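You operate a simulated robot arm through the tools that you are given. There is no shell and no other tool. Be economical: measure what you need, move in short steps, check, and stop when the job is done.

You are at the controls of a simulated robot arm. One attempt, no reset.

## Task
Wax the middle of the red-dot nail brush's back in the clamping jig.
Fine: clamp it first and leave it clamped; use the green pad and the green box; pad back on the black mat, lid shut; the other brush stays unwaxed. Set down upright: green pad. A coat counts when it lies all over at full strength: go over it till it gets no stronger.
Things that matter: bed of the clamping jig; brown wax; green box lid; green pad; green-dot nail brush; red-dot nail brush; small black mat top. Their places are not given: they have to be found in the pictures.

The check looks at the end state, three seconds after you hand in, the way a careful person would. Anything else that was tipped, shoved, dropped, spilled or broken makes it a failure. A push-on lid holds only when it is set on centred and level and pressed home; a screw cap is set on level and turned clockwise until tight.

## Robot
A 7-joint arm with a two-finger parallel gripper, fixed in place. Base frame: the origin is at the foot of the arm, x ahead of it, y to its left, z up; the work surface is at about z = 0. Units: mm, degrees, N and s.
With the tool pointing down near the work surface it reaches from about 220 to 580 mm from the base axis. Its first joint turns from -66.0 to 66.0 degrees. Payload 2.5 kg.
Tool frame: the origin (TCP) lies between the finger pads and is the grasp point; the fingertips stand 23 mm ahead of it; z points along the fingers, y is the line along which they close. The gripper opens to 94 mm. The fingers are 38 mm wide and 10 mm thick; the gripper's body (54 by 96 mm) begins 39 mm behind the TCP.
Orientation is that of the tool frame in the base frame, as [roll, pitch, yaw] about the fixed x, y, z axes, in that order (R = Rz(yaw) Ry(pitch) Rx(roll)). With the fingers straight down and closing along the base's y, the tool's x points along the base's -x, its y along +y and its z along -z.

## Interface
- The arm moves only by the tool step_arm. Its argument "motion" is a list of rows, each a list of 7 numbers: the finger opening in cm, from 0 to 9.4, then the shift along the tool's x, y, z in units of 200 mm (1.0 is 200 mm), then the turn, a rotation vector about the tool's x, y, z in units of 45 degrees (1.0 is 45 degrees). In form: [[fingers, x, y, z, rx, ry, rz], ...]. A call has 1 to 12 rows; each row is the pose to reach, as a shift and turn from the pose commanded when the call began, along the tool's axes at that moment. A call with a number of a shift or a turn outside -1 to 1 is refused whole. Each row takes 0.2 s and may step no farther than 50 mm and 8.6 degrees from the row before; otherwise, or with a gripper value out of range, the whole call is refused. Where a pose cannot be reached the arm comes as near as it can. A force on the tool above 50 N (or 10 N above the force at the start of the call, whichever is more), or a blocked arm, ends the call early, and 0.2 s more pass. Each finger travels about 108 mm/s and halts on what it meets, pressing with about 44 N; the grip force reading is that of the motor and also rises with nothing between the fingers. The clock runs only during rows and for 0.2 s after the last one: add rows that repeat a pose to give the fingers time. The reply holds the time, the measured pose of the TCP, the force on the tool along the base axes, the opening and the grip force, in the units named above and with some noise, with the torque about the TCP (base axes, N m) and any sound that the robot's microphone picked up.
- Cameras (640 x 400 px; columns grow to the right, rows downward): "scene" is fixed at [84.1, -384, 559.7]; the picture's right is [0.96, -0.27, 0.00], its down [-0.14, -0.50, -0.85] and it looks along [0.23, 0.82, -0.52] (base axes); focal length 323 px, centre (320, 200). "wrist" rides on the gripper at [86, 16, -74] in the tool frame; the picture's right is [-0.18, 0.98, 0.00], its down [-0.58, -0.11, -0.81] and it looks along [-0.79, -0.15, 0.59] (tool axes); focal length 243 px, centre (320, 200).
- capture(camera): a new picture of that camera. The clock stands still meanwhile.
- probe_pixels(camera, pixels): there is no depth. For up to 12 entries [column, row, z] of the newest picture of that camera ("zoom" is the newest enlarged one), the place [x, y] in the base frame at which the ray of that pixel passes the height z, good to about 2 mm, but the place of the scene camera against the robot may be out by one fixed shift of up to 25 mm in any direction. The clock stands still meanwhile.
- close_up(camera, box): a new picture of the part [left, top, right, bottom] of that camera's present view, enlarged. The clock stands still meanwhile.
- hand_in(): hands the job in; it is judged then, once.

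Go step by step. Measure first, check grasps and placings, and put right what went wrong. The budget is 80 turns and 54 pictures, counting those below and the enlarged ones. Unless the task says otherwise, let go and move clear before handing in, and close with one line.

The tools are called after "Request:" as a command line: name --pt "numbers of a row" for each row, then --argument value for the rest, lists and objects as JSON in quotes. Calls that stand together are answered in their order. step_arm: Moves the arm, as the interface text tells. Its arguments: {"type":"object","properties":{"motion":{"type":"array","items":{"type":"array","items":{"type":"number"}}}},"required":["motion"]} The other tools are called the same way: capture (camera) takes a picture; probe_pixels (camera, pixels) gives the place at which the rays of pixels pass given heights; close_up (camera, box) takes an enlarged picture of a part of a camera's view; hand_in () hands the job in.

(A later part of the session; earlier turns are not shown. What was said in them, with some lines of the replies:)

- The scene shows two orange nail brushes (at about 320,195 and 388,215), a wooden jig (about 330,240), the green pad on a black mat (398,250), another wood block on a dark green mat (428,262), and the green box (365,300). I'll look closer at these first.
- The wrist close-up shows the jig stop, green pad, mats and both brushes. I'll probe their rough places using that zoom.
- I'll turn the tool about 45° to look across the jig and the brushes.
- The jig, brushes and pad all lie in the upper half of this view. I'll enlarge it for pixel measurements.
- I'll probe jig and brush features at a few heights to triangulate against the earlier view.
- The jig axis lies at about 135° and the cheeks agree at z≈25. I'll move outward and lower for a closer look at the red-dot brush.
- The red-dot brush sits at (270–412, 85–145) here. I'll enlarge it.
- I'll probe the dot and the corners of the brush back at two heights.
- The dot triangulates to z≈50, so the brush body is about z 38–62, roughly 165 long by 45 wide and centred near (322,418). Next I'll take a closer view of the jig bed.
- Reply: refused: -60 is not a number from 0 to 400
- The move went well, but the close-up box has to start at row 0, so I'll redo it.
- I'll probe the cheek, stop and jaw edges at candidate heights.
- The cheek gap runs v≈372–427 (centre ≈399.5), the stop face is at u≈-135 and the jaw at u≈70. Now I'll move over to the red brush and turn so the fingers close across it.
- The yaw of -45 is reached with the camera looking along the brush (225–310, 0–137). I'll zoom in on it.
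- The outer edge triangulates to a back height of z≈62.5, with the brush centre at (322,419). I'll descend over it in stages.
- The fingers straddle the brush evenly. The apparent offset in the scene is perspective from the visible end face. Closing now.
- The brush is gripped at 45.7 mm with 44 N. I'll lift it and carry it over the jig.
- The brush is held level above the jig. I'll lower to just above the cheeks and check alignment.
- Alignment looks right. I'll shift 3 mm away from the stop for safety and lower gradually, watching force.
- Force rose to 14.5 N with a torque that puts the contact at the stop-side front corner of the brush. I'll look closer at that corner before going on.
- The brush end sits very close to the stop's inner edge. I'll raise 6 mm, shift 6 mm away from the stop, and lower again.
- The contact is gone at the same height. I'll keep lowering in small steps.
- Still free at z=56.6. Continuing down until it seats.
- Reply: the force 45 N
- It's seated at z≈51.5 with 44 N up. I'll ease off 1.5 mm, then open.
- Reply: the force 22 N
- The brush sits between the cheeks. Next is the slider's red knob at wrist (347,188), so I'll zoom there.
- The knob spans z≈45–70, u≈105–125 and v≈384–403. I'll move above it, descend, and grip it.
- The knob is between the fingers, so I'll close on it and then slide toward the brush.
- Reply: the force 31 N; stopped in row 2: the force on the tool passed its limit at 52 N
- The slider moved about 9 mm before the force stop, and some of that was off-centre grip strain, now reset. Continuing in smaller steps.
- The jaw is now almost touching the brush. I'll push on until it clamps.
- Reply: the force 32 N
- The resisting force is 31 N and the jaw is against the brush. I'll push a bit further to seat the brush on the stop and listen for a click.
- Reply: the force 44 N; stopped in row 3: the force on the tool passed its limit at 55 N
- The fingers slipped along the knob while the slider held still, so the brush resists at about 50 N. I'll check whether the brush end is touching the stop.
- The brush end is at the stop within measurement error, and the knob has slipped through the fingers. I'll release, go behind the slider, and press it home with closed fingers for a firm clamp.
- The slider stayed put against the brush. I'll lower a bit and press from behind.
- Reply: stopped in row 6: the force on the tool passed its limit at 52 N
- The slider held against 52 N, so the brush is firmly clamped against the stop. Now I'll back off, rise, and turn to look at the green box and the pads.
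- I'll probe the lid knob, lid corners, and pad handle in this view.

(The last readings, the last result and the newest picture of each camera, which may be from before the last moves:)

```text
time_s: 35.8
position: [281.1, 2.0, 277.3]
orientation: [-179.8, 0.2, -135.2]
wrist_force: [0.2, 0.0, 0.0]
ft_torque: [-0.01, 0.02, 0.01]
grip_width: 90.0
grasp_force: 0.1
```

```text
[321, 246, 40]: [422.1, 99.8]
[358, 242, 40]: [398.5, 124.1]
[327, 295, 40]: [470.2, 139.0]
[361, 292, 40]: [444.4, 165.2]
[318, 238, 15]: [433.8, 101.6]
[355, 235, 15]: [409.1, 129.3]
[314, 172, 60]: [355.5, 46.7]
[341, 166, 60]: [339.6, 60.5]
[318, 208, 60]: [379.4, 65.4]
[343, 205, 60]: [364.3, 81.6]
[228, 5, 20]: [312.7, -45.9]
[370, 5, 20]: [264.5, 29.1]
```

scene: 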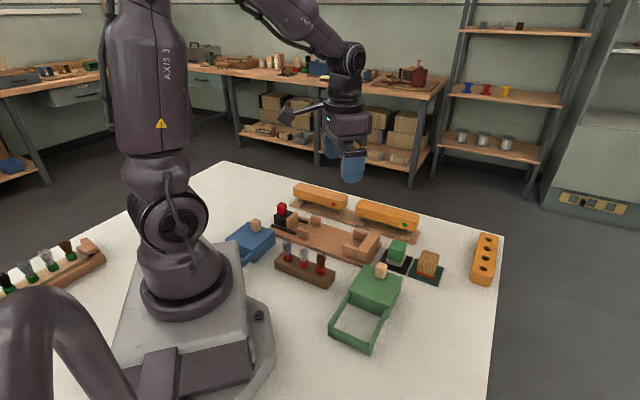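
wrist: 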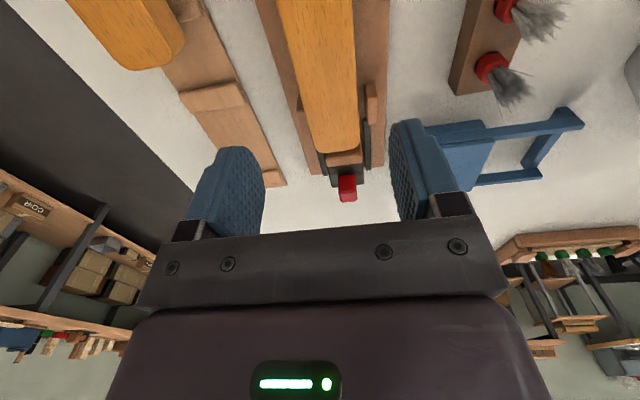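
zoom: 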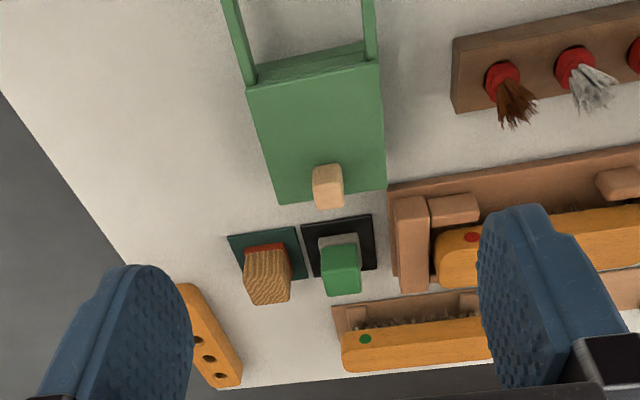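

The box axis lies along v, with its lid (u -253..-166, v 230..316, z≈45) sitting in front of open rails. The knob is at u≈-209, v≈301. I'll descend onto the knob.

Request:
step_arm --pt "6 -0.2 -0.03 0.1 0 0 0" --pt "6 -0.4 -0.05 0.2 0 0 0" --pt "5 -0.504 -0.0585 0.4 0 0 0" --pt "5 -0.504 -0.0585 0.6 0 0 0" --pt "5 -0.504 -0.0585 0.8 0 0 0" --pt "5 -0.504 -0.0585 0.98 0 0 0" --pt "5 -0.504 -0.0585 1.0 0 0 0" --pt "5 -0.504 -0.0585 1.0 0 0 0"

Request:
close_up --camera "scene" --box '[310, 220, 470, 360]'

```text
time_s: 37.6
position: [363.4, 65.4, 77.0]
orientation: [-180.0, 0.2, -135.0]
wrist_force: [-0.1, 0.2, -0.2]
ft_torque: [0.02, 0.0, -0.02]
grip_width: 49.8
grasp_force: 0.0
```

```text
2.86 times, centred on (390, 290) of scene
```

zoom: 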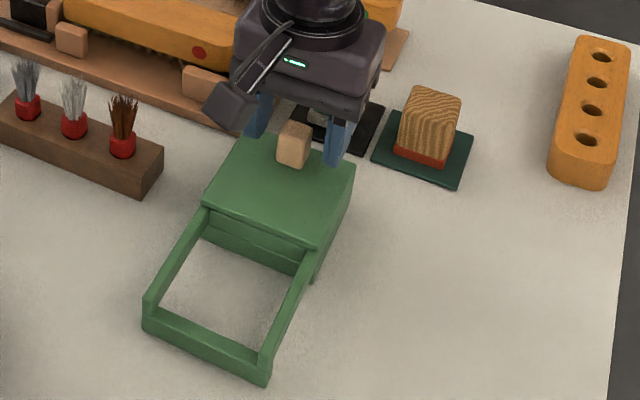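

The knob is centred between the fingers. I'll lower 4 mm and close.

Request:
step_arm --pt "5 0 0 0.02 0 0 0" --pt "2 0 0 0.02 0 0 0" --pt "1 0 0 0.02 0 0 0" --pt "1 0 0 0.02 0 0 0"

Request:
step_arm --pt "1 0.02 0 0 0 0 0" --pt "1 0.05 0 0 0 0 0" --pt "1 0.1 0 0 0 0 0" --pt "1 0.1 0 0 0 0 0"

Request:
close_up --camera "scene" --box '[310, 220, 470, 360]'

```text
time_s: 38.6
position: [362.7, 64.7, 73.7]
orientation: [-180.0, 0.1, -135.0]
wrist_force: [2.1, -1.9, 0.6]
ft_torque: [-0.05, 0.15, 0.03]
grip_width: 21.3
grasp_force: 44.9
```

```text
time_s: 39.6
position: [348.4, 51.2, 73.5]
orientation: [-179.9, 0.1, -134.9]
wrist_force: [0.9, -1.0, 13.3]
ft_torque: [-0.45, 0.55, 0.04]
grip_width: 21.5
grasp_force: 45.2
```

```text
2.86 times, centred on (390, 290) of scene
```

zoom: 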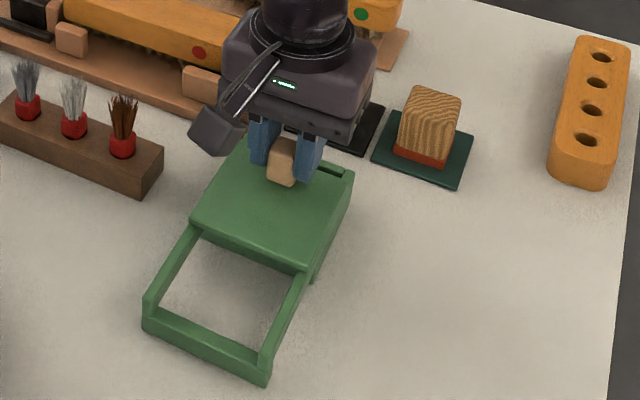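

The lid slides freely toward the robot. I'll slide it another 63 mm.

Request:
step_arm --pt "1 0.08 0 0 0 0 0" --pt "1 0.16 0 0 0 0 0" --pt "1 0.24 0 0 0 0 0" --pt "1 0.29 0 0 0 0 0" --pt "1 0.315 0 0 0 0 0" --pt "1 0.315 0 0 0 0 0"

Request:
close_up --camera "scene" --box '[310, 220, 470, 360]'

```text
time_s: 41.0
position: [304.5, 5.9, 73.2]
orientation: [-179.9, 0.1, -135.0]
wrist_force: [-0.2, 0.2, -4.6]
ft_torque: [0.85, -0.85, 0.09]
grip_width: 21.5
grasp_force: 45.4
```

```text
2.86 times, centred on (390, 290) of scene
```

zoom: 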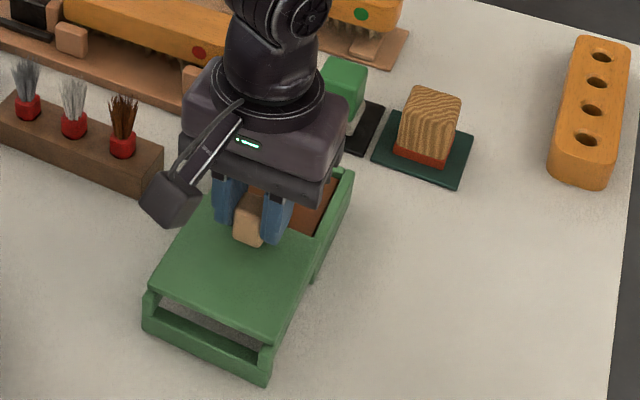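

The lid is open and brown wax shows in the box. I'll release, rise, and look inside.

Request:
step_arm --pt "4 0 0 0 0 0 0" --pt "5 0 0 0 0 0 0" --pt "5 0 0 -0.2 0 0 0" --pt "5 0 0 -0.42 0 0 0" --pt "5 0 0 -0.64 0 0 0" --pt "5.6 0 0 -0.86 0 0 0" --pt "5.6 0 0 -1.0 0 0 0" --pt "5.6 0 0 -1.0 0 0 0"

Request:
close_up --camera "wrist" --box '[200, 0, 440, 150]'

```text
time_s: 42.8
position: [301.4, 6.4, 273.6]
orientation: [-179.9, 0.1, -135.0]
wrist_force: [0.1, -0.7, 0.4]
ft_torque: [0.01, 0.0, 0.01]
grip_width: 55.9
grasp_force: 0.0
```

```text
2.67 times, centred on (320, 75) of wrist
```

zoom: 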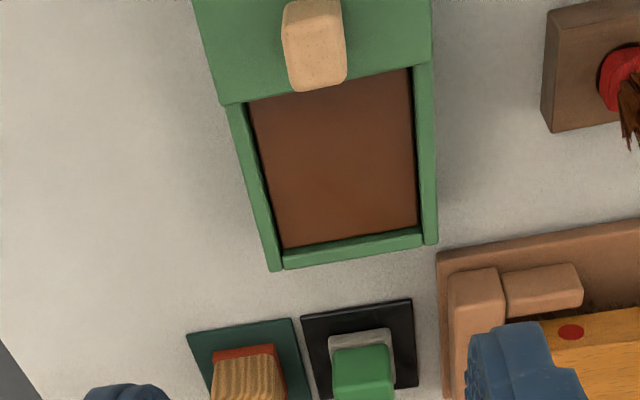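

I'll probe the wax opening and the pad here.

Request:
probe_pixels --camera "zoom" --pixels '[[250, 105, 35], [412, 72, 35], [284, 248, 35], [417, 228, 35], [301, 317, 2], [411, 299, 2], [418, 385, 2], [333, 350, 22], [388, 345, 22], [392, 330, 14], [330, 338, 14], [393, 375, 5]]'

```text
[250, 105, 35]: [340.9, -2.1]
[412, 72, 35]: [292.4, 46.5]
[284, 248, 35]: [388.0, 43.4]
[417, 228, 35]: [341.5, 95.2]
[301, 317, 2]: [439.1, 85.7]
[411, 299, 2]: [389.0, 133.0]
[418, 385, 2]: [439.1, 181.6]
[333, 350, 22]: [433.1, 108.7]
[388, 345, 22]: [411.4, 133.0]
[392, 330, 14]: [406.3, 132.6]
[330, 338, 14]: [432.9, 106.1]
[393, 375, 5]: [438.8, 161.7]
```

The wax spans u -243..-174, v 240..306, and the pad handle centre is at u≈-213, v≈404. I'll move over the pad and descend.

Request:
step_arm --pt "5.6 -0.23 0 0 0 0 0" --pt "5.6 -0.46 0 0 0 0 0" --pt "5.6 -0.69 0 0 0 0 0" --pt "5.6 -0.9315 -0.022 0 0 0 0" --pt "5.6 -0.9315 -0.022 0.2 0 0 0" --pt "5.6 -0.9315 -0.022 0.4 0 0 0" --pt "5.6 -0.9315 -0.022 0.6 0 0 0" --pt "5.6 -0.9315 -0.022 0.8 0 0 0" --pt "5.6 -0.9315 -0.022 0.8 0 0 0"

Request:
close_up --camera "scene" --box '[340, 200, 468, 280]'

```text
time_s: 44.8
position: [437.3, 135.8, 113.7]
orientation: [-179.9, 0.1, -135.0]
wrist_force: [-0.3, 0.1, -1.2]
ft_torque: [0.0, 0.0, 0.0]
grip_width: 56.3
grasp_force: 0.1
```

```text
5.00 times, centred on (404, 240) of scene
```

zoom: 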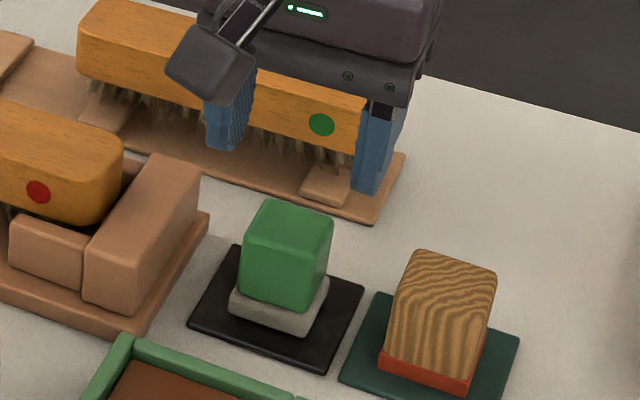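

The fingers are lined up with the green handle. Descending to z≈44 and gripping.

Request:
step_arm --pt "5.6 0 0 0.2 0 0 0" --pt "5.6 0 0 0.3 0 0 0" --pt "5.6 0 0 0.348 0 0 0" --pt "5.6 0 0 0.348 0 0 0" --pt "3.5 0 0 0.348 0 0 0" --pt "2.5 0 0 0.348 0 0 0" --pt "2.5 0 0 0.348 0 0 0"

```text
time_s: 46.4
position: [439.6, 135.7, 43.5]
orientation: [-179.8, 0.1, -135.0]
wrist_force: [1.1, 0.2, -0.3]
ft_torque: [0.0, 0.01, 0.0]
grip_width: 35.1
grasp_force: 44.2
```

The pad is gripped at 35 mm. I'll lift it, carry it over the wax, and lower to just above the rim.

Request:
step_arm --pt "2.5 0 0 -0.1 0 0 0" --pt "2.5 0 0 -0.25 0 0 0" --pt "2.5 0 0 -0.4 0 0 0" --pt "2.5 0.2 0.01 -0.4 0 0 0" --pt "2.5 0.4 0.02 -0.4 0 0 0" --pt "2.5 0.6 0.025 -0.4 0 0 0" --pt "2.5 0.66 0.025 -0.4 0 0 0" --pt "2.5 0.66 0.025 -0.3 0 0 0" --pt "2.5 0.66 0.025 -0.25 0 0 0" --pt "2.5 0.66 0.025 -0.25 0 0 0"

Request:
close_up --camera "scene" --box '[320, 210, 448, 300]'

```text
time_s: 48.6
position: [341.7, 45.3, 93.6]
orientation: [-179.9, 0.1, -135.0]
wrist_force: [0.9, -0.1, -0.2]
ft_torque: [0.03, -0.02, 0.0]
grip_width: 35.0
grasp_force: 43.9
```

```text
4.44 times, centred on (384, 255) of scene
```

zoom: 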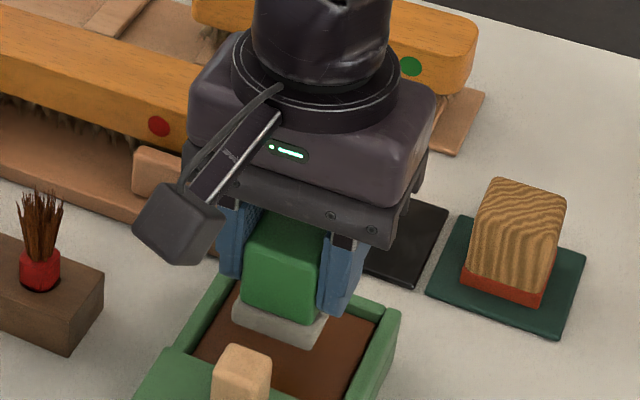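

The pad is over the open wax. I'll lower it gradually, watching the force.

Request:
step_arm --pt "2.5 0 0 0.03 0 0 0" --pt "2.5 0 0 0.06 0 0 0" --pt "2.5 0 0 0.08 0 0 0" --pt "2.5 0 0 0.09 0 0 0"

```text
time_s: 49.6
position: [341.4, 45.3, 75.3]
orientation: [-180.0, 0.1, -135.1]
wrist_force: [-0.5, -0.3, -0.5]
ft_torque: [-0.01, 0.01, -0.01]
grip_width: 34.8
grasp_force: 43.7
```

Request:
step_arm --pt "2.5 0 0 0.01 0 0 0" --pt "2.5 0 0 0.02 0 0 0" --pt "2.5 0 0 0.03 0 0 0" --pt "2.5 0 0 0.04 0 0 0" --pt "2.5 0 0 0.05 0 0 0"

```text
time_s: 50.8
position: [341.3, 45.7, 67.5]
orientation: [-179.7, 0.1, -135.0]
wrist_force: [-13.2, -0.3, 46.1]
ft_torque: [0.05, 0.36, -0.02]
grip_width: 35.3
grasp_force: 44.4
```

Contact at 46 N. I'll ease off slightly and rub in small strokes to load the pad.

Request:
step_arm --pt "2.5 0 0 -0.008 0 0 0" --pt "2.5 0.02 0 -0.008 0 0 0" --pt "2.5 0.04 0 -0.008 0 0 0" --pt "2.5 0.02 0 -0.008 0 0 0" --pt "2.5 0 0 -0.008 0 0 0" --pt "2.5 -0.02 0 -0.008 0 0 0" --pt "2.5 -0.04 0 -0.008 0 0 0" --pt "2.5 -0.02 0 -0.008 0 0 0" --pt "2.5 0 0 -0.008 0 0 0" --pt "2.5 0 0 -0.008 0 0 0"

```text
time_s: 53.0
position: [341.4, 46.5, 67.2]
orientation: [-179.9, 0.1, -135.0]
wrist_force: [0.3, 0.1, -0.5]
ft_torque: [0.0, -0.01, 0.0]
grip_width: 34.8
grasp_force: 43.6
```

The force ended near zero, so I'll press again lightly and rub once more for a good load.

Request:
step_arm --pt "2.5 0 0 0.006 0 0 0" --pt "2.5 0.03 0 0.006 0 0 0" --pt "2.5 0 0 0.006 0 0 0" --pt "2.5 -0.03 0 0.006 0 0 0" --pt "2.5 0 0 0.006 0 0 0" --pt "2.5 0 0.03 0.006 0 0 0" --pt "2.5 0 0 0.006 0 0 0" --pt "2.5 0 -0.03 0.006 0 0 0" --pt "2.5 0 0 0.006 0 0 0" --pt "2.5 0 0 0.006 0 0 0"

```text
time_s: 55.2
position: [341.3, 42.8, 67.5]
orientation: [-179.8, 0.1, -135.1]
wrist_force: [5.1, -5.5, 20.7]
ft_torque: [-0.01, -0.19, -0.06]
grip_width: 35.1
grasp_force: 44.4
```

The pad is loaded at 20 N. I'll carry it above the middle of the clamped brush at about (308,256).

Request:
step_arm --pt "2.5 0 0 -0.12 0 0 0" --pt "2.5 0 0 -0.24 0 0 0" --pt "2.5 0 0 -0.36 0 0 0" --pt "2.5 -0.12 0.17 -0.36 0 0 0" --pt "2.5 -0.24 0.34 -0.36 0 0 0" --pt "2.5 -0.36 0.51 -0.36 0 0 0" --pt "2.5 -0.48 0.68 -0.36 0 0 0" --pt "2.5 -0.637 0.87 -0.36 0 0 0" --pt "2.5 -0.637 0.87 -0.25 0 0 0" --pt "2.5 -0.637 0.87 -0.22 0 0 0" --pt "2.5 -0.637 0.87 -0.22 0 0 0"

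Request:
close_up --camera "scene" --box '[270, 170, 398, 250]'

```text
time_s: 57.6
position: [308.7, 259.0, 108.8]
orientation: [-179.9, 0.2, -135.0]
wrist_force: [1.3, -0.3, -0.6]
ft_torque: [-0.01, 0.03, 0.0]
grip_width: 35.1
grasp_force: 43.2
```

```text
5.00 times, centred on (334, 210) of scene
```

zoom: 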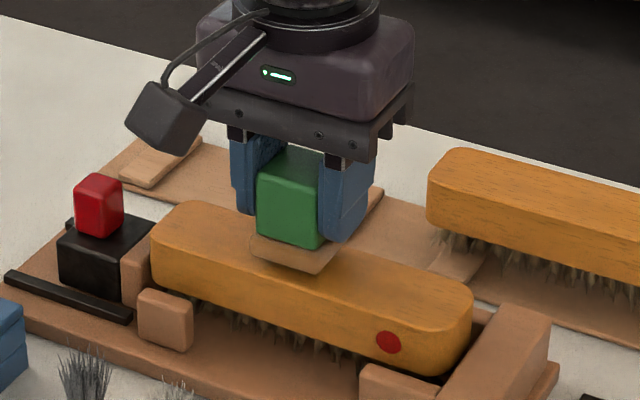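

The pad is loaded (felt now brown) and sits over the middle. I'll lower onto the back gently.

Request:
step_arm --pt "2.5 0.01 0 0.01 0 0 0" --pt "2.5 0.01 0 0.02 0 0 0" --pt "2.5 0.01 0 0.028 0 0 0" --pt "2.5 0.01 0 0.034 0 0 0" --pt "2.5 0.01 0 0.034 0 0 0"

```text
time_s: 58.8
position: [306.9, 257.7, 102.9]
orientation: [-179.9, 0.1, -135.0]
wrist_force: [-0.5, -0.2, -0.6]
ft_torque: [0.0, -0.02, 0.0]
grip_width: 35.2
grasp_force: 43.7
```

Request:
step_arm --pt "2.5 0 0 0.006 0 0 0" --pt "2.5 0 0 0.012 0 0 0" --pt "2.5 0 0 0.018 0 0 0"

```text
time_s: 59.6
position: [307.6, 258.7, 101.1]
orientation: [-179.8, 0.0, -134.9]
wrist_force: [-3.3, -2.8, 9.3]
ft_torque: [-0.02, 0.15, 0.07]
grip_width: 35.0
grasp_force: 44.4
stopped in row 3: the force on the tool passed its limit at 56 N (the readings are from after the stop); the commanded pose is now the measured one
```

Contact at z≈101 with about 9 N, which is good for wiping. I'll stroke along the back around the middle.

Request:
step_arm --pt "2.5 0 0.05 0.002 0 0 0" --pt "2.5 0 0.1 0.002 0 0 0" --pt "2.5 0 0.05 0.002 0 0 0" --pt "2.5 0 0 0.002 0 0 0" --pt "2.5 0 -0.05 0.002 0 0 0" --pt "2.5 0 -0.1 0.002 0 0 0" --pt "2.5 0.02 -0.1 0.002 0 0 0" --pt "2.5 0.02 -0.05 0.002 0 0 0" --pt "2.5 0.02 0 0.002 0 0 0" --pt "2.5 0.02 0.05 0.002 0 0 0" --pt "2.5 0.02 0.1 0.002 0 0 0" --pt "2.5 -0.02 0.1 0.002 0 0 0"

Request:
step_arm --pt "2.5 0 -0.05 0 0 0 0" --pt "2.5 0 -0.1 0 0 0 0" --pt "2.5 0 -0.15 0 0 0 0" --pt "2.5 0 -0.2 0 0 0 0" --pt "2.5 0 -0.15 0 0 0 0" --pt "2.5 0 -0.1 0 0 0 0" --pt "2.5 0 -0.05 0 0 0 0" --pt "2.5 0 0 0 0 0 0" --pt "2.5 0.02 0 0 0 0 0" --pt "2.5 0.02 -0.1 0 0 0 0" --pt "2.5 0.02 -0.1 -0.2 0 0 0" --pt "2.5 -0.17 -0.1 -0.35 0 0 0"

Request:
close_up --camera "scene" --box '[270, 170, 398, 250]'

```text
time_s: 62.2
position: [295.7, 275.1, 101.1]
orientation: [-179.9, -0.2, -134.9]
wrist_force: [-11.3, -13.4, 40.6]
ft_torque: [-0.35, 0.42, 0.03]
grip_width: 35.1
grasp_force: 43.9
```

```text
time_s: 64.8
position: [334.8, 283.6, 169.2]
orientation: [-179.9, -0.1, -135.0]
wrist_force: [0.4, -0.7, -0.6]
ft_torque: [-0.01, 0.02, -0.01]
grip_width: 34.9
grasp_force: 43.9
```

```text
5.00 times, centred on (334, 210) of scene
```

zoom: 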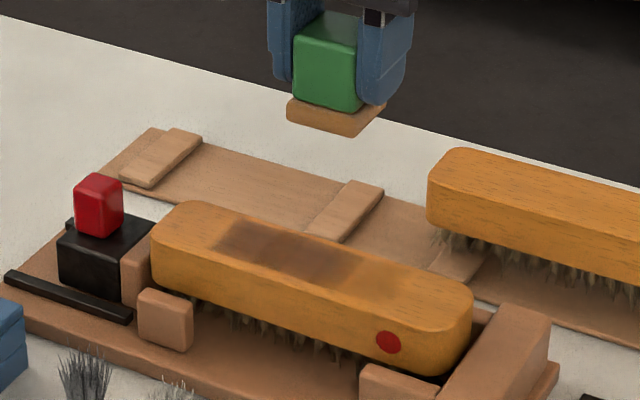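

A brown coat shows on the middle, strong to the left and weaker to the right. I'll reload the pad and go over it again.

Request:
step_arm --pt "2.5 0.16 -0.17 0 0 0 0" --pt "2.5 0.32 -0.34 0 0 0 0" --pt "2.5 0.48 -0.51 0 0 0 0" --pt "2.5 0.64 -0.68 0 0 0 0" --pt "2.5 0.826 -0.83 0 0 0 0" --pt "2.5 0.826 -0.86 0.2 0 0 0" --pt "2.5 0.826 -0.86 0.4 0 0 0" --pt "2.5 0.826 -0.86 0.48 0 0 0" --pt "2.5 0.826 -0.86 0.5 0 0 0" --pt "2.5 0.826 -0.86 0.505 0 0 0" --pt "2.5 0.826 -0.86 0.51 0 0 0" --pt "2.5 0.826 -0.86 0.51 0 0 0"

```text
time_s: 67.4
position: [339.5, 46.7, 69.0]
orientation: [-179.8, 0.0, -135.1]
wrist_force: [-0.1, 0.5, -0.9]
ft_torque: [0.01, 0.03, -0.03]
grip_width: 34.8
grasp_force: 44.0
```

Request:
step_arm --pt "2.5 0 0 0.005 0 0 0" --pt "2.5 0 0 0.01 0 0 0" --pt "2.5 0.03 0 0.012 0 0 0" --pt "2.5 0 0 0.012 0 0 0" --pt "2.5 -0.03 0 0.012 0 0 0" --pt "2.5 0 0 0.012 0 0 0" --pt "2.5 0 0.03 0.012 0 0 0" --pt "2.5 0 0 0.012 0 0 0" --pt "2.5 0 -0.03 0.012 0 0 0" --pt "2.5 0 0 0.012 0 0 0" --pt "2.5 0 0 0.012 0 0 0"

```text
time_s: 69.8
position: [340.1, 45.9, 66.8]
orientation: [-179.7, 0.1, -135.1]
wrist_force: [4.4, -5.0, 17.3]
ft_torque: [0.02, -0.08, 0.04]
grip_width: 35.0
grasp_force: 44.1
```

The pad is reloaded. Back to the brush, starting on the weak (right) side this time.

Request:
step_arm --pt "2.5 0 0 -0.12 0 0 0" --pt "2.5 0 0 -0.24 0 0 0" --pt "2.5 0 0 -0.36 0 0 0" --pt "2.5 -0.15 0.17 -0.36 0 0 0" --pt "2.5 -0.3 0.34 -0.36 0 0 0" --pt "2.5 -0.45 0.51 -0.36 0 0 0" --pt "2.5 -0.6 0.68 -0.36 0 0 0" --pt "2.5 -0.6325 0.755 -0.36 0 0 0" --pt "2.5 -0.6325 0.755 -0.22 0 0 0" --pt "2.5 -0.6325 0.755 -0.185 0 0 0" --pt "2.5 -0.6325 0.755 -0.178 0 0 0" --pt "2.5 -0.6325 0.755 -0.173 0 0 0"

```text
time_s: 72.4
position: [321.9, 242.1, 101.8]
orientation: [-179.9, 0.3, -135.0]
wrist_force: [-1.5, -1.1, 6.3]
ft_torque: [-0.01, 0.17, 0.02]
grip_width: 35.0
grasp_force: 43.8
```

Contact at 6 N on the right part. Stroking back and forth at three offsets.

Request:
step_arm --pt "2.5 0 0.05 0.004 0 0 0" --pt "2.5 0 0 0.004 0 0 0" --pt "2.5 0 0.05 0.004 0 0 0" --pt "2.5 0 0.1 0.004 0 0 0" --pt "2.5 0 0.15 0.004 0 0 0" --pt "2.5 0 0.2 0.004 0 0 0" --pt "2.5 0.02 0.2 0.004 0 0 0" --pt "2.5 0.02 0.15 0.004 0 0 0" --pt "2.5 0.02 0.1 0.004 0 0 0" --pt "2.5 0.02 0.05 0.004 0 0 0" --pt "2.5 0.02 0 0.004 0 0 0" --pt "2.5 -0.02 0 0.004 0 0 0"

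Request:
step_arm --pt "2.5 0 0.05 0 0 0 0" --pt "2.5 0 0.1 0 0 0 0" --pt "2.5 0 0.15 0 0 0 0" --pt "2.5 0 0.2 0 0 0 0" --pt "2.5 0.02 0.2 0 0 0 0" --pt "2.5 0.02 0.15 0 0 0 0" --pt "2.5 0.02 0.1 0 0 0 0" --pt "2.5 0.02 0.05 0 0 0 0" --pt "2.5 0.02 0 0 0 0 0" --pt "2.5 0.02 0.1 0 0 0 0" --pt "2.5 0.02 0.1 -0.2 0 0 0" --pt "2.5 -0.17 0.1 -0.35 0 0 0"

Request:
close_up --camera "scene" --box '[290, 190, 370, 240]'

```text
time_s: 75.0
position: [325.4, 242.8, 102.9]
orientation: [-179.7, -0.2, -135.1]
wrist_force: [-13.2, -10.5, 37.4]
ft_torque: [-0.08, 0.52, 0.1]
grip_width: 34.9
grasp_force: 43.7
```

```text
time_s: 77.6
position: [335.4, 280.6, 167.4]
orientation: [-179.8, 0.1, -135.0]
wrist_force: [0.2, 0.6, -0.5]
ft_torque: [-0.02, 0.03, -0.01]
grip_width: 35.0
grasp_force: 44.1
```

```text
8.00 times, centred on (330, 215) of scene
```

zoom: 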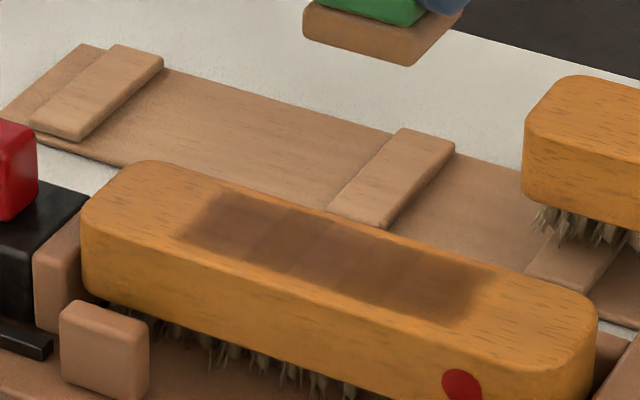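

The patch now runs evenly from (195,215) to (475,300), centred on the back. I'll reload once more and repeat to confirm it gets no stronger.

Request:
step_arm --pt "2.5 0.16 -0.17 0 0 0 0" --pt "2.5 0.32 -0.34 0 0 0 0" --pt "2.5 0.48 -0.51 0 0 0 0" --pt "2.5 0.64 -0.68 0 0 0 0" --pt "2.5 0.81 -0.83 0 0 0 0" --pt "2.5 0.81 -0.85 0.2 0 0 0" --pt "2.5 0.81 -0.85 0.4 0 0 0" --pt "2.5 0.81 -0.85 0.48 0 0 0" --pt "2.5 0.81 -0.85 0.495 0 0 0" --pt "2.5 0.81 -0.85 0.5 0 0 0" --pt "2.5 0.81 -0.85 0.5 0 0 0"

Request:
step_arm --pt "2.5 0 0 0.004 0 0 0" --pt "2.5 0 0 0.008 0 0 0" --pt "2.5 0.03 0 0.01 0 0 0" --pt "2.5 0 0 0.01 0 0 0" --pt "2.5 -0.03 0 0.01 0 0 0" --pt "2.5 0 0 0.01 0 0 0" --pt "2.5 0 0.03 0.01 0 0 0" --pt "2.5 0 0 0.01 0 0 0" --pt "2.5 0 -0.03 0.01 0 0 0" --pt "2.5 0 0 0.01 0 0 0" --pt "2.5 0 0 0.01 0 0 0"

```text
time_s: 80.0
position: [340.0, 49.1, 70.6]
orientation: [-179.8, 0.0, -135.1]
wrist_force: [-0.4, 0.1, -0.5]
ft_torque: [0.0, 0.01, 0.02]
grip_width: 34.9
grasp_force: 43.8
```

```text
time_s: 82.4
position: [339.9, 47.5, 69.3]
orientation: [-179.7, 0.0, -135.0]
wrist_force: [1.1, -0.2, -1.1]
ft_torque: [-0.04, -0.01, 0.0]
grip_width: 34.7
grasp_force: 44.0
```

No contact was made at 69.3, so I'll go a bit lower.

Request:
step_arm --pt "2.5 0 0 0.006 0 0 0" --pt "2.5 0 0 0.012 0 0 0" --pt "2.5 0 0 0.016 0 0 0" --pt "2.5 0.03 0 0.018 0 0 0" --pt "2.5 0 0 0.018 0 0 0" --pt "2.5 -0.03 0 0.018 0 0 0" --pt "2.5 0 0 0.018 0 0 0" --pt "2.5 0 0.03 0.018 0 0 0" --pt "2.5 0 0 0.018 0 0 0" --pt "2.5 0 -0.03 0.018 0 0 0" --pt "2.5 0 0 0.018 0 0 0" --pt "2.5 0 0 0.018 0 0 0"

```text
time_s: 83.7
position: [339.5, 46.4, 66.9]
orientation: [-179.7, 0.1, -134.8]
wrist_force: [-2.9, -1.5, 10.8]
ft_torque: [0.03, -0.03, 0.0]
grip_width: 35.3
grasp_force: 44.1
stopped in row 6: the force on the tool passed its limit at 56 N (the readings are from after the stop); the commanded pose is now the measured one
```

The pad was pressed and rubbed to over 50 N, so it's loaded. Returning to the brush.

Request:
step_arm --pt "2.5 0 0 -0.12 0 0 0" --pt "2.5 0 0 -0.24 0 0 0" --pt "2.5 0 0 -0.36 0 0 0" --pt "2.5 -0.15 0.17 -0.36 0 0 0" --pt "2.5 -0.3 0.34 -0.36 0 0 0" --pt "2.5 -0.45 0.51 -0.36 0 0 0" --pt "2.5 -0.6 0.68 -0.36 0 0 0" --pt "2.5 -0.633 0.75 -0.36 0 0 0" --pt "2.5 -0.633 0.75 -0.22 0 0 0" --pt "2.5 -0.633 0.75 -0.185 0 0 0" --pt "2.5 -0.633 0.75 -0.178 0 0 0" --pt "2.5 -0.633 0.75 -0.173 0 0 0"

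Request:
step_arm --pt "2.5 0 0.05 0.004 0 0 0" --pt "2.5 0 0.1 0.004 0 0 0" --pt "2.5 0 0.15 0.004 0 0 0" --pt "2.5 0 0.2 0.004 0 0 0" --pt "2.5 0.025 0.2 0.004 0 0 0" --pt "2.5 0.025 0.15 0.004 0 0 0" --pt "2.5 0.025 0.1 0.004 0 0 0" --pt "2.5 0.025 0.05 0.004 0 0 0" --pt "2.5 0.025 0 0.004 0 0 0" --pt "2.5 0 0 0.004 0 0 0" --pt "2.5 -0.025 0 0.004 0 0 0"

Request:
step_arm --pt "2.5 0 0.05 0 0 0 0" --pt "2.5 0 0.1 0 0 0 0" --pt "2.5 0 0.15 0 0 0 0" --pt "2.5 0 0.2 0 0 0 0" --pt "2.5 0.025 0.2 0 0 0 0" --pt "2.5 0.025 0.15 0 0 0 0" --pt "2.5 0.025 0.1 0 0 0 0" --pt "2.5 0.025 0.05 0 0 0 0" --pt "2.5 0.025 0 0 0 0 0" --pt "2.5 0.025 0.1 0 0 0 0" --pt "2.5 0.025 0.1 -0.2 0 0 0" --pt "2.5 -0.165 0.1 -0.35 0 0 0"

Request:
close_up --camera "scene" --box '[290, 190, 370, 240]'

```text
time_s: 86.2
position: [323.0, 243.6, 101.3]
orientation: [-179.8, 0.2, -134.9]
wrist_force: [-5.8, -0.8, 14.6]
ft_torque: [-0.09, 0.15, -0.01]
grip_width: 35.1
grasp_force: 44.0
```

```text
time_s: 88.3
position: [318.8, 241.2, 100.5]
orientation: [-179.9, 0.3, -134.7]
wrist_force: [-2.0, -0.3, 8.7]
ft_torque: [-0.17, 0.07, -0.02]
grip_width: 35.1
grasp_force: 44.4
stopped in row 10: the force on the tool passed its limit at 54 N (the readings are from after the stop); the commanded pose is now the measured one
```

```text
time_s: 90.9
position: [328.1, 278.7, 172.5]
orientation: [-179.9, 0.1, -134.9]
wrist_force: [0.1, 0.6, -0.6]
ft_torque: [-0.01, 0.0, -0.03]
grip_width: 35.3
grasp_force: 44.3
```

```text
8.00 times, centred on (330, 215) of scene
```

zoom: 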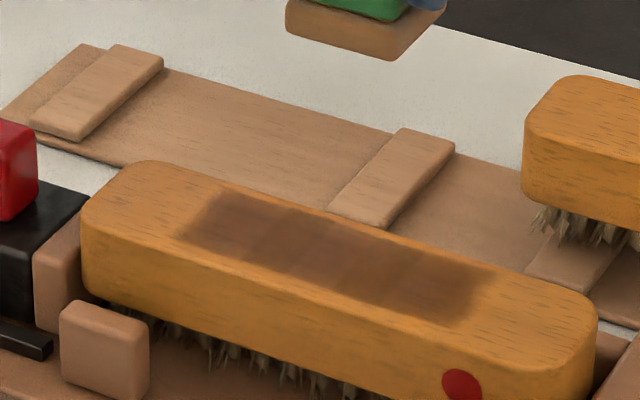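

The coat looks the same as before, so it's saturated with firm edges. For certainty, one more pass reaching slightly further on both ends, then I'll compare.

Request:
step_arm --pt "2.5 0.1 -0.1 0 0 0 0" --pt "2.5 0.15 -0.175 0.1 0 0 0" --pt "2.5 0.15 -0.175 0.25 0 0 0" --pt "2.5 0.15 -0.175 0.33 0 0 0" --pt "2.5 0.15 -0.175 0.35 0 0 0" --pt "2.5 0.15 -0.175 0.358 0 0 0" --pt "2.5 0.15 -0.175 0.358 0 0 0"

```text
time_s: 92.5
position: [331.6, 235.2, 101.7]
orientation: [-179.8, 0.3, -134.7]
wrist_force: [-12.1, -9.9, 48.2]
ft_torque: [-0.72, 0.57, -0.03]
grip_width: 35.1
grasp_force: 44.4
```

Request:
step_arm --pt "2.5 0.015 0 -0.005 0 0 0" --pt "2.5 0.015 0.08 -0.005 0 0 0" --pt "2.5 0.015 0.16 -0.005 0 0 0" --pt "2.5 0.015 0.24 -0.005 0 0 0" --pt "2.5 0.015 0.3 -0.005 0 0 0" --pt "2.5 -0.01 0.3 -0.005 0 0 0" --pt "2.5 -0.01 0.24 -0.005 0 0 0" --pt "2.5 -0.01 0.16 -0.005 0 0 0" --pt "2.5 -0.01 0.08 -0.005 0 0 0" --pt "2.5 -0.01 0.0 -0.005 0 0 0" --pt "2.5 0.0 0.0 -0.2 0 0 0" --pt "2.5 0.0 0.0 -0.4 0 0 0"

Request:
close_up --camera "scene" --box '[290, 190, 370, 240]'

```text
time_s: 95.1
position: [329.9, 233.1, 179.1]
orientation: [-179.8, 0.1, -134.9]
wrist_force: [-0.4, 0.6, -0.5]
ft_torque: [0.01, -0.01, 0.03]
grip_width: 35.3
grasp_force: 43.9
```

```text
8.00 times, centred on (330, 215) of scene
```

zoom: 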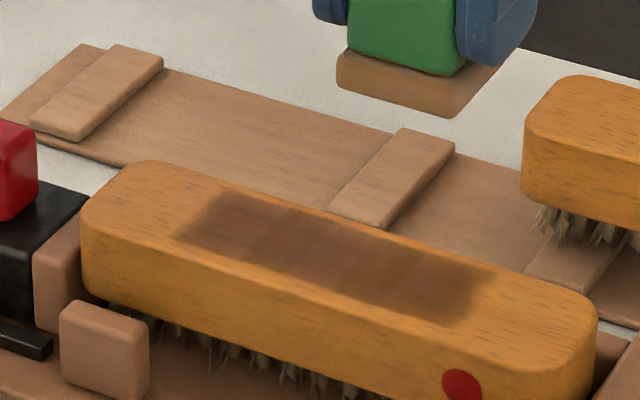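

The coat is unchanged, so it's at full strength. Now I'll carry the pad back over the black mat.

Request:
step_arm --pt "2.5 0 -0.2 0 0 0 0" --pt "2.5 -0.02 -0.4 0 0 0 0" --pt "2.5 -0.03 -0.6 0 0 0 0" --pt "2.5 -0.037 -0.734 0 0 0 0" --pt "2.5 -0.037 -0.734 0.2 0 0 0" --pt "2.5 -0.037 -0.734 0.4 0 0 0" --pt "2.5 -0.037 -0.734 0.56 0 0 0" --pt "2.5 -0.037 -0.734 0.62 0 0 0" --pt "2.5 -0.037 -0.734 0.62 0 0 0"

Request:
close_up --camera "scene" --box '[340, 200, 468, 280]'

```text
time_s: 97.1
position: [439.6, 136.1, 55.3]
orientation: [-179.8, 0.2, -134.8]
wrist_force: [-0.4, -0.1, 0.1]
ft_torque: [0.01, 0.0, -0.03]
grip_width: 35.3
grasp_force: 43.5
```

```text
5.00 times, centred on (404, 240) of scene
```

zoom: 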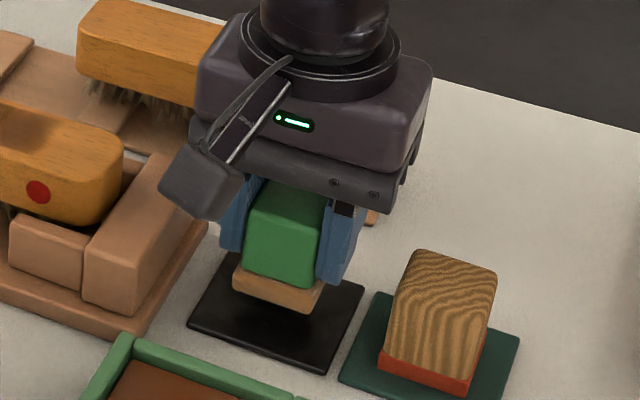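

Aligned over the mat. Lowering the last 12–14 mm gently.

Request:
step_arm --pt "2.5 0 0 0.03 0 0 0" --pt "2.5 0 0 0.05 0 0 0" --pt "2.5 0 0 0.06 0 0 0" --pt "2.5 0 0 0.065 0 0 0"

```text
time_s: 98.1
position: [442.1, 136.1, 42.8]
orientation: [-179.8, 0.3, -134.8]
wrist_force: [0.7, -0.2, -0.5]
ft_torque: [0.0, 0.0, 0.01]
grip_width: 35.4
grasp_force: 43.9
```

Request:
step_arm --pt "2.5 0 0 0.005 0 0 0" --pt "2.5 0 0 0.009 0 0 0" --pt "2.5 0 0 0.009 0 0 0"

```text
time_s: 98.9
position: [441.6, 135.8, 41.0]
orientation: [-179.8, 0.3, -134.7]
wrist_force: [-6.3, -2.5, 16.1]
ft_torque: [0.0, 0.23, 0.05]
grip_width: 35.3
grasp_force: 43.7
```

The pad is on the mat at 16 N. Releasing and rising.

Request:
step_arm --pt "4.5 0 0 0 0 0 0" --pt "5.4 0 0 0 0 0 0" --pt "5.4 0 0 -0.1 0 0 0" --pt "5.4 0 0 -0.3 0 0 0" --pt "5.4 0 0 -0.5 0 0 0" --pt "5.4 0.2 0 -0.5 0 0 0" --pt "5.4 0.4 0 -0.5 0 0 0" --pt "5.4 0.6 0 -0.5 0 0 0" --pt "5.4 0.8 0 -0.5 0 0 0" --pt "5.4 0.93 0 -0.5 0 0 0" --pt "5.4 0.93 0 -0.5 0 0 0"

Request:
close_up --camera "scene" --box '[310, 220, 470, 360]'

```text
time_s: 101.3
position: [310.2, 1.2, 141.8]
orientation: [-179.8, 0.3, -134.7]
wrist_force: [0.8, 0.1, 1.3]
ft_torque: [-0.02, 0.02, 0.0]
grip_width: 54.1
grasp_force: 0.0
```

```text
2.86 times, centred on (390, 290) of scene
```

zoom: 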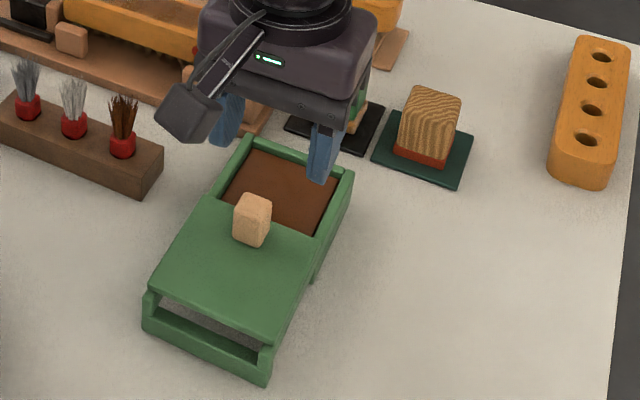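

The lid knob stands where I left it (u≈-211, v≈219.5). I'll align, descend and grip it.

Request:
step_arm --pt "5.4 0 0.038 0 0 0 0" --pt "5.4 0 0.038 0.15 0 0 0" --pt "5.4 0 0.038 0.3 0 0 0" --pt "5.4 0 0.038 0.34 0 0 0" --pt "3 0 0.038 0.34 0 0 0" --pt "1 0 0.038 0.34 0 0 0" --pt "1 0 0.038 0.34 0 0 0"

```text
time_s: 102.9
position: [305.2, 8.7, 72.2]
orientation: [-179.8, 0.4, -134.9]
wrist_force: [6.7, -6.7, -15.5]
ft_torque: [0.6, -0.26, -0.12]
grip_width: 21.6
grasp_force: 44.5
```

Gripped at 21.6 mm. Sliding the lid shut.

Request:
step_arm --pt "1 -0.03 0 0 0 0 0" --pt "1 -0.08 0 0 0 0 0" --pt "1 -0.15 0 0 0 0 0" --pt "1 -0.22 0 0 0 0 0" --pt "1 -0.29 0 0 0 0 0" --pt "1 -0.35 0 0 0 0 0" --pt "1 -0.38 0 0 0 0 0" --pt "1 -0.395 0 0 0 0 0" --pt "1 -0.41 0 0 0 0 0" --pt "1 -0.42 0 0 0 0 0" --pt "1 -0.43 0 0 0 0 0"

Request:
close_up --camera "scene" --box '[310, 220, 470, 360]'

```text
time_s: 105.3
position: [363.8, 67.7, 72.1]
orientation: [-179.7, -0.1, -135.0]
wrist_force: [6.1, -22.7, -27.8]
ft_torque: [0.71, -0.54, 0.15]
grip_width: 21.5
grasp_force: 45.2
```

```text
2.86 times, centred on (390, 290) of scene
```

zoom: 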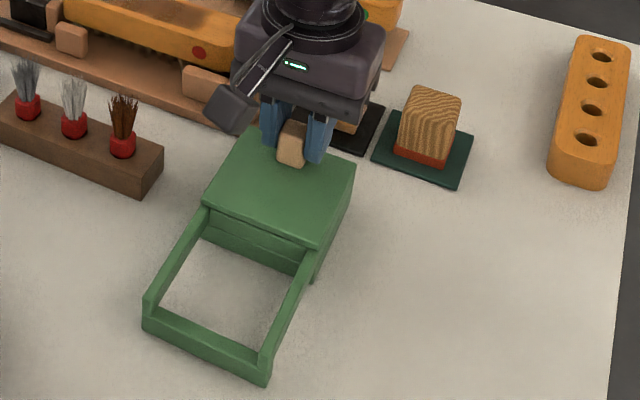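

The lid looks just as it did when shut at the start. I'll release, rise clear, and check everything.

Request:
step_arm --pt "3 0 0 0 0 0 0" --pt "5 0 0 0 0 0 0" --pt "5 0 0 0 0 0 0" --pt "5 0 0 -0.2 0 0 0" --pt "5 0 0 -0.42 0 0 0" --pt "5 0 0 -0.64 0 0 0" --pt "5 0.2 0 -0.8 0 0 0" --pt "5 0.4 0 -0.9 0 0 0" --pt "5 0.4 0 -0.9 0 0 0"

Request:
capture --camera "scene"

Request:
close_up --camera "wrist" --box '[140, 0, 500, 225]'

```text
refused: row 7 steps farther than a row can; nothing moved
```

```text
5 pictures are left
```

scene: 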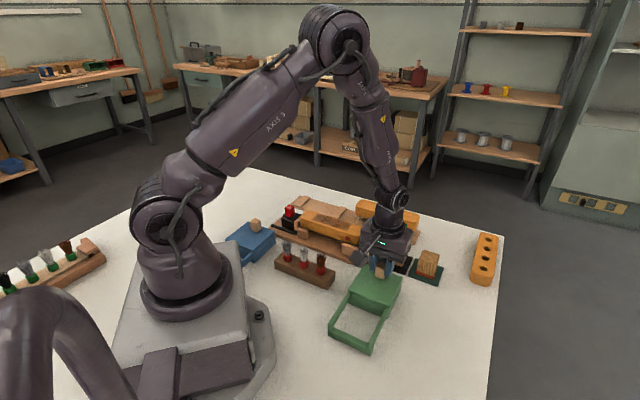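

```text
1.78 times, centred on (320, 112) of wrist
```

zoom: 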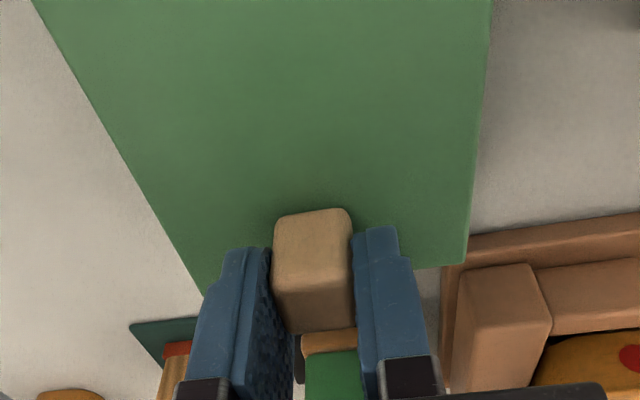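

The call was refused because one row stepped too far, and nothing moved. I'll resend it with smaller steps.

Request:
step_arm --pt "3 0 0 0 0 0 0" --pt "5 0 0 0 0 0 0" --pt "5 0 0 0 0 0 0" --pt "5 0 0 -0.2 0 0 0" --pt "5 0 0 -0.4 0 0 0" --pt "5 0 0 -0.6 0 0 0" --pt "5 0 0 -0.8 0 0 0" --pt "5 0.2 0 -0.9 0 0 0" --pt "5 0.4 0 -0.95 0 0 0" --pt "5 0.4 0 -0.95 0 0 0"

Request:
close_up --camera "wrist" --box '[140, 0, 500, 225]'

Request:
close_up --camera "scene" --box '[260, 180, 468, 310]'

```text
time_s: 107.5
position: [307.5, 10.8, 261.9]
orientation: [-180.0, 0.2, -134.8]
wrist_force: [0.0, 0.3, -0.4]
ft_torque: [0.0, 0.0, 0.04]
grip_width: 49.9
grasp_force: 0.0
```

```text
1.78 times, centred on (320, 112) of wrist
```

zoom: 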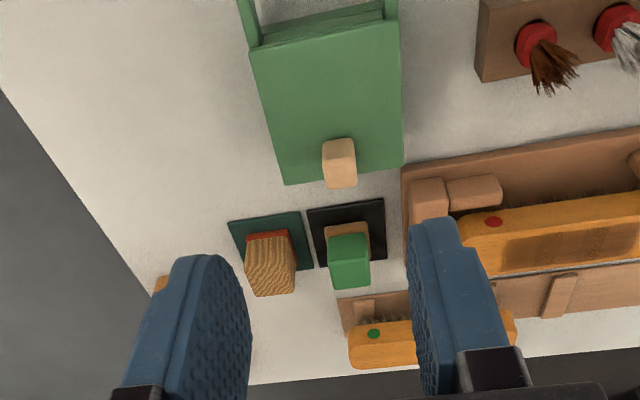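

```text
3.08 times, centred on (364, 245) of scene
```

zoom: 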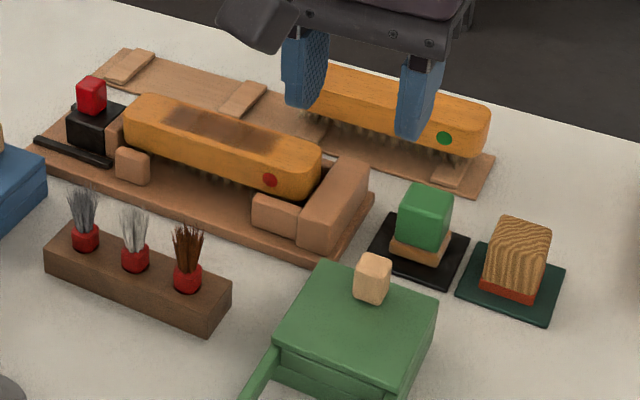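

The pad stands upright on the black mat, the lid is shut, and the coat is on. One last probe of the gap between the brush end and the stop, to confirm the clamp.

Request:
probe_pixels --camera "zoom" --pixels '[[333, 166, 39], [300, 232, 39], [321, 160, 62.5], [316, 185, 62.5], [122, 120, 62.5], [128, 140, 50], [108, 125, 45]]'

Request:
close_up --camera "wrist" --box '[360, 80, 460, 160]'

```text
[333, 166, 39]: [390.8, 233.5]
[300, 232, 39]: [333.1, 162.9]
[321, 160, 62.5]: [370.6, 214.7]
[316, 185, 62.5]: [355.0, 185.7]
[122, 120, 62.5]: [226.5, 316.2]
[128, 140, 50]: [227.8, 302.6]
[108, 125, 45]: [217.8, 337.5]
```

```text
5.00 times, centred on (410, 120) of wrist
```

zoom: 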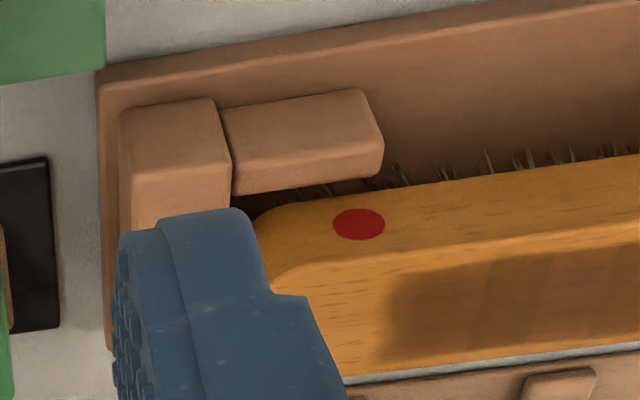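

Request:
probe_pixels --camera "zoom" --pixels '[[231, 165, 36], [222, 108, 39], [258, 235, 50], [270, 280, 62], [232, 193, 25], [360, 223, 50]]'

```text
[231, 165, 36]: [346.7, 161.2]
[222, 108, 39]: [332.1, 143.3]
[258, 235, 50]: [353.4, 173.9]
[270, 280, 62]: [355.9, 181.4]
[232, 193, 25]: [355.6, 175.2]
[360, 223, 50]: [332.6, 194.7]
```

The visible rounded brush corner lies at u≈-127 and the stop face at about -131, which is contact within measurement error. The slider also held against 52 N. Everything is in place, so I'm handing in.

Request:
hand_in

```text
The job is handed in.
```

I waxed the middle of the red-dot brush's back to full strength and left the brush clamped in the jig. The green pad is upright on the black mat, the green box lid is shut, and the green-dot brush was not touched.
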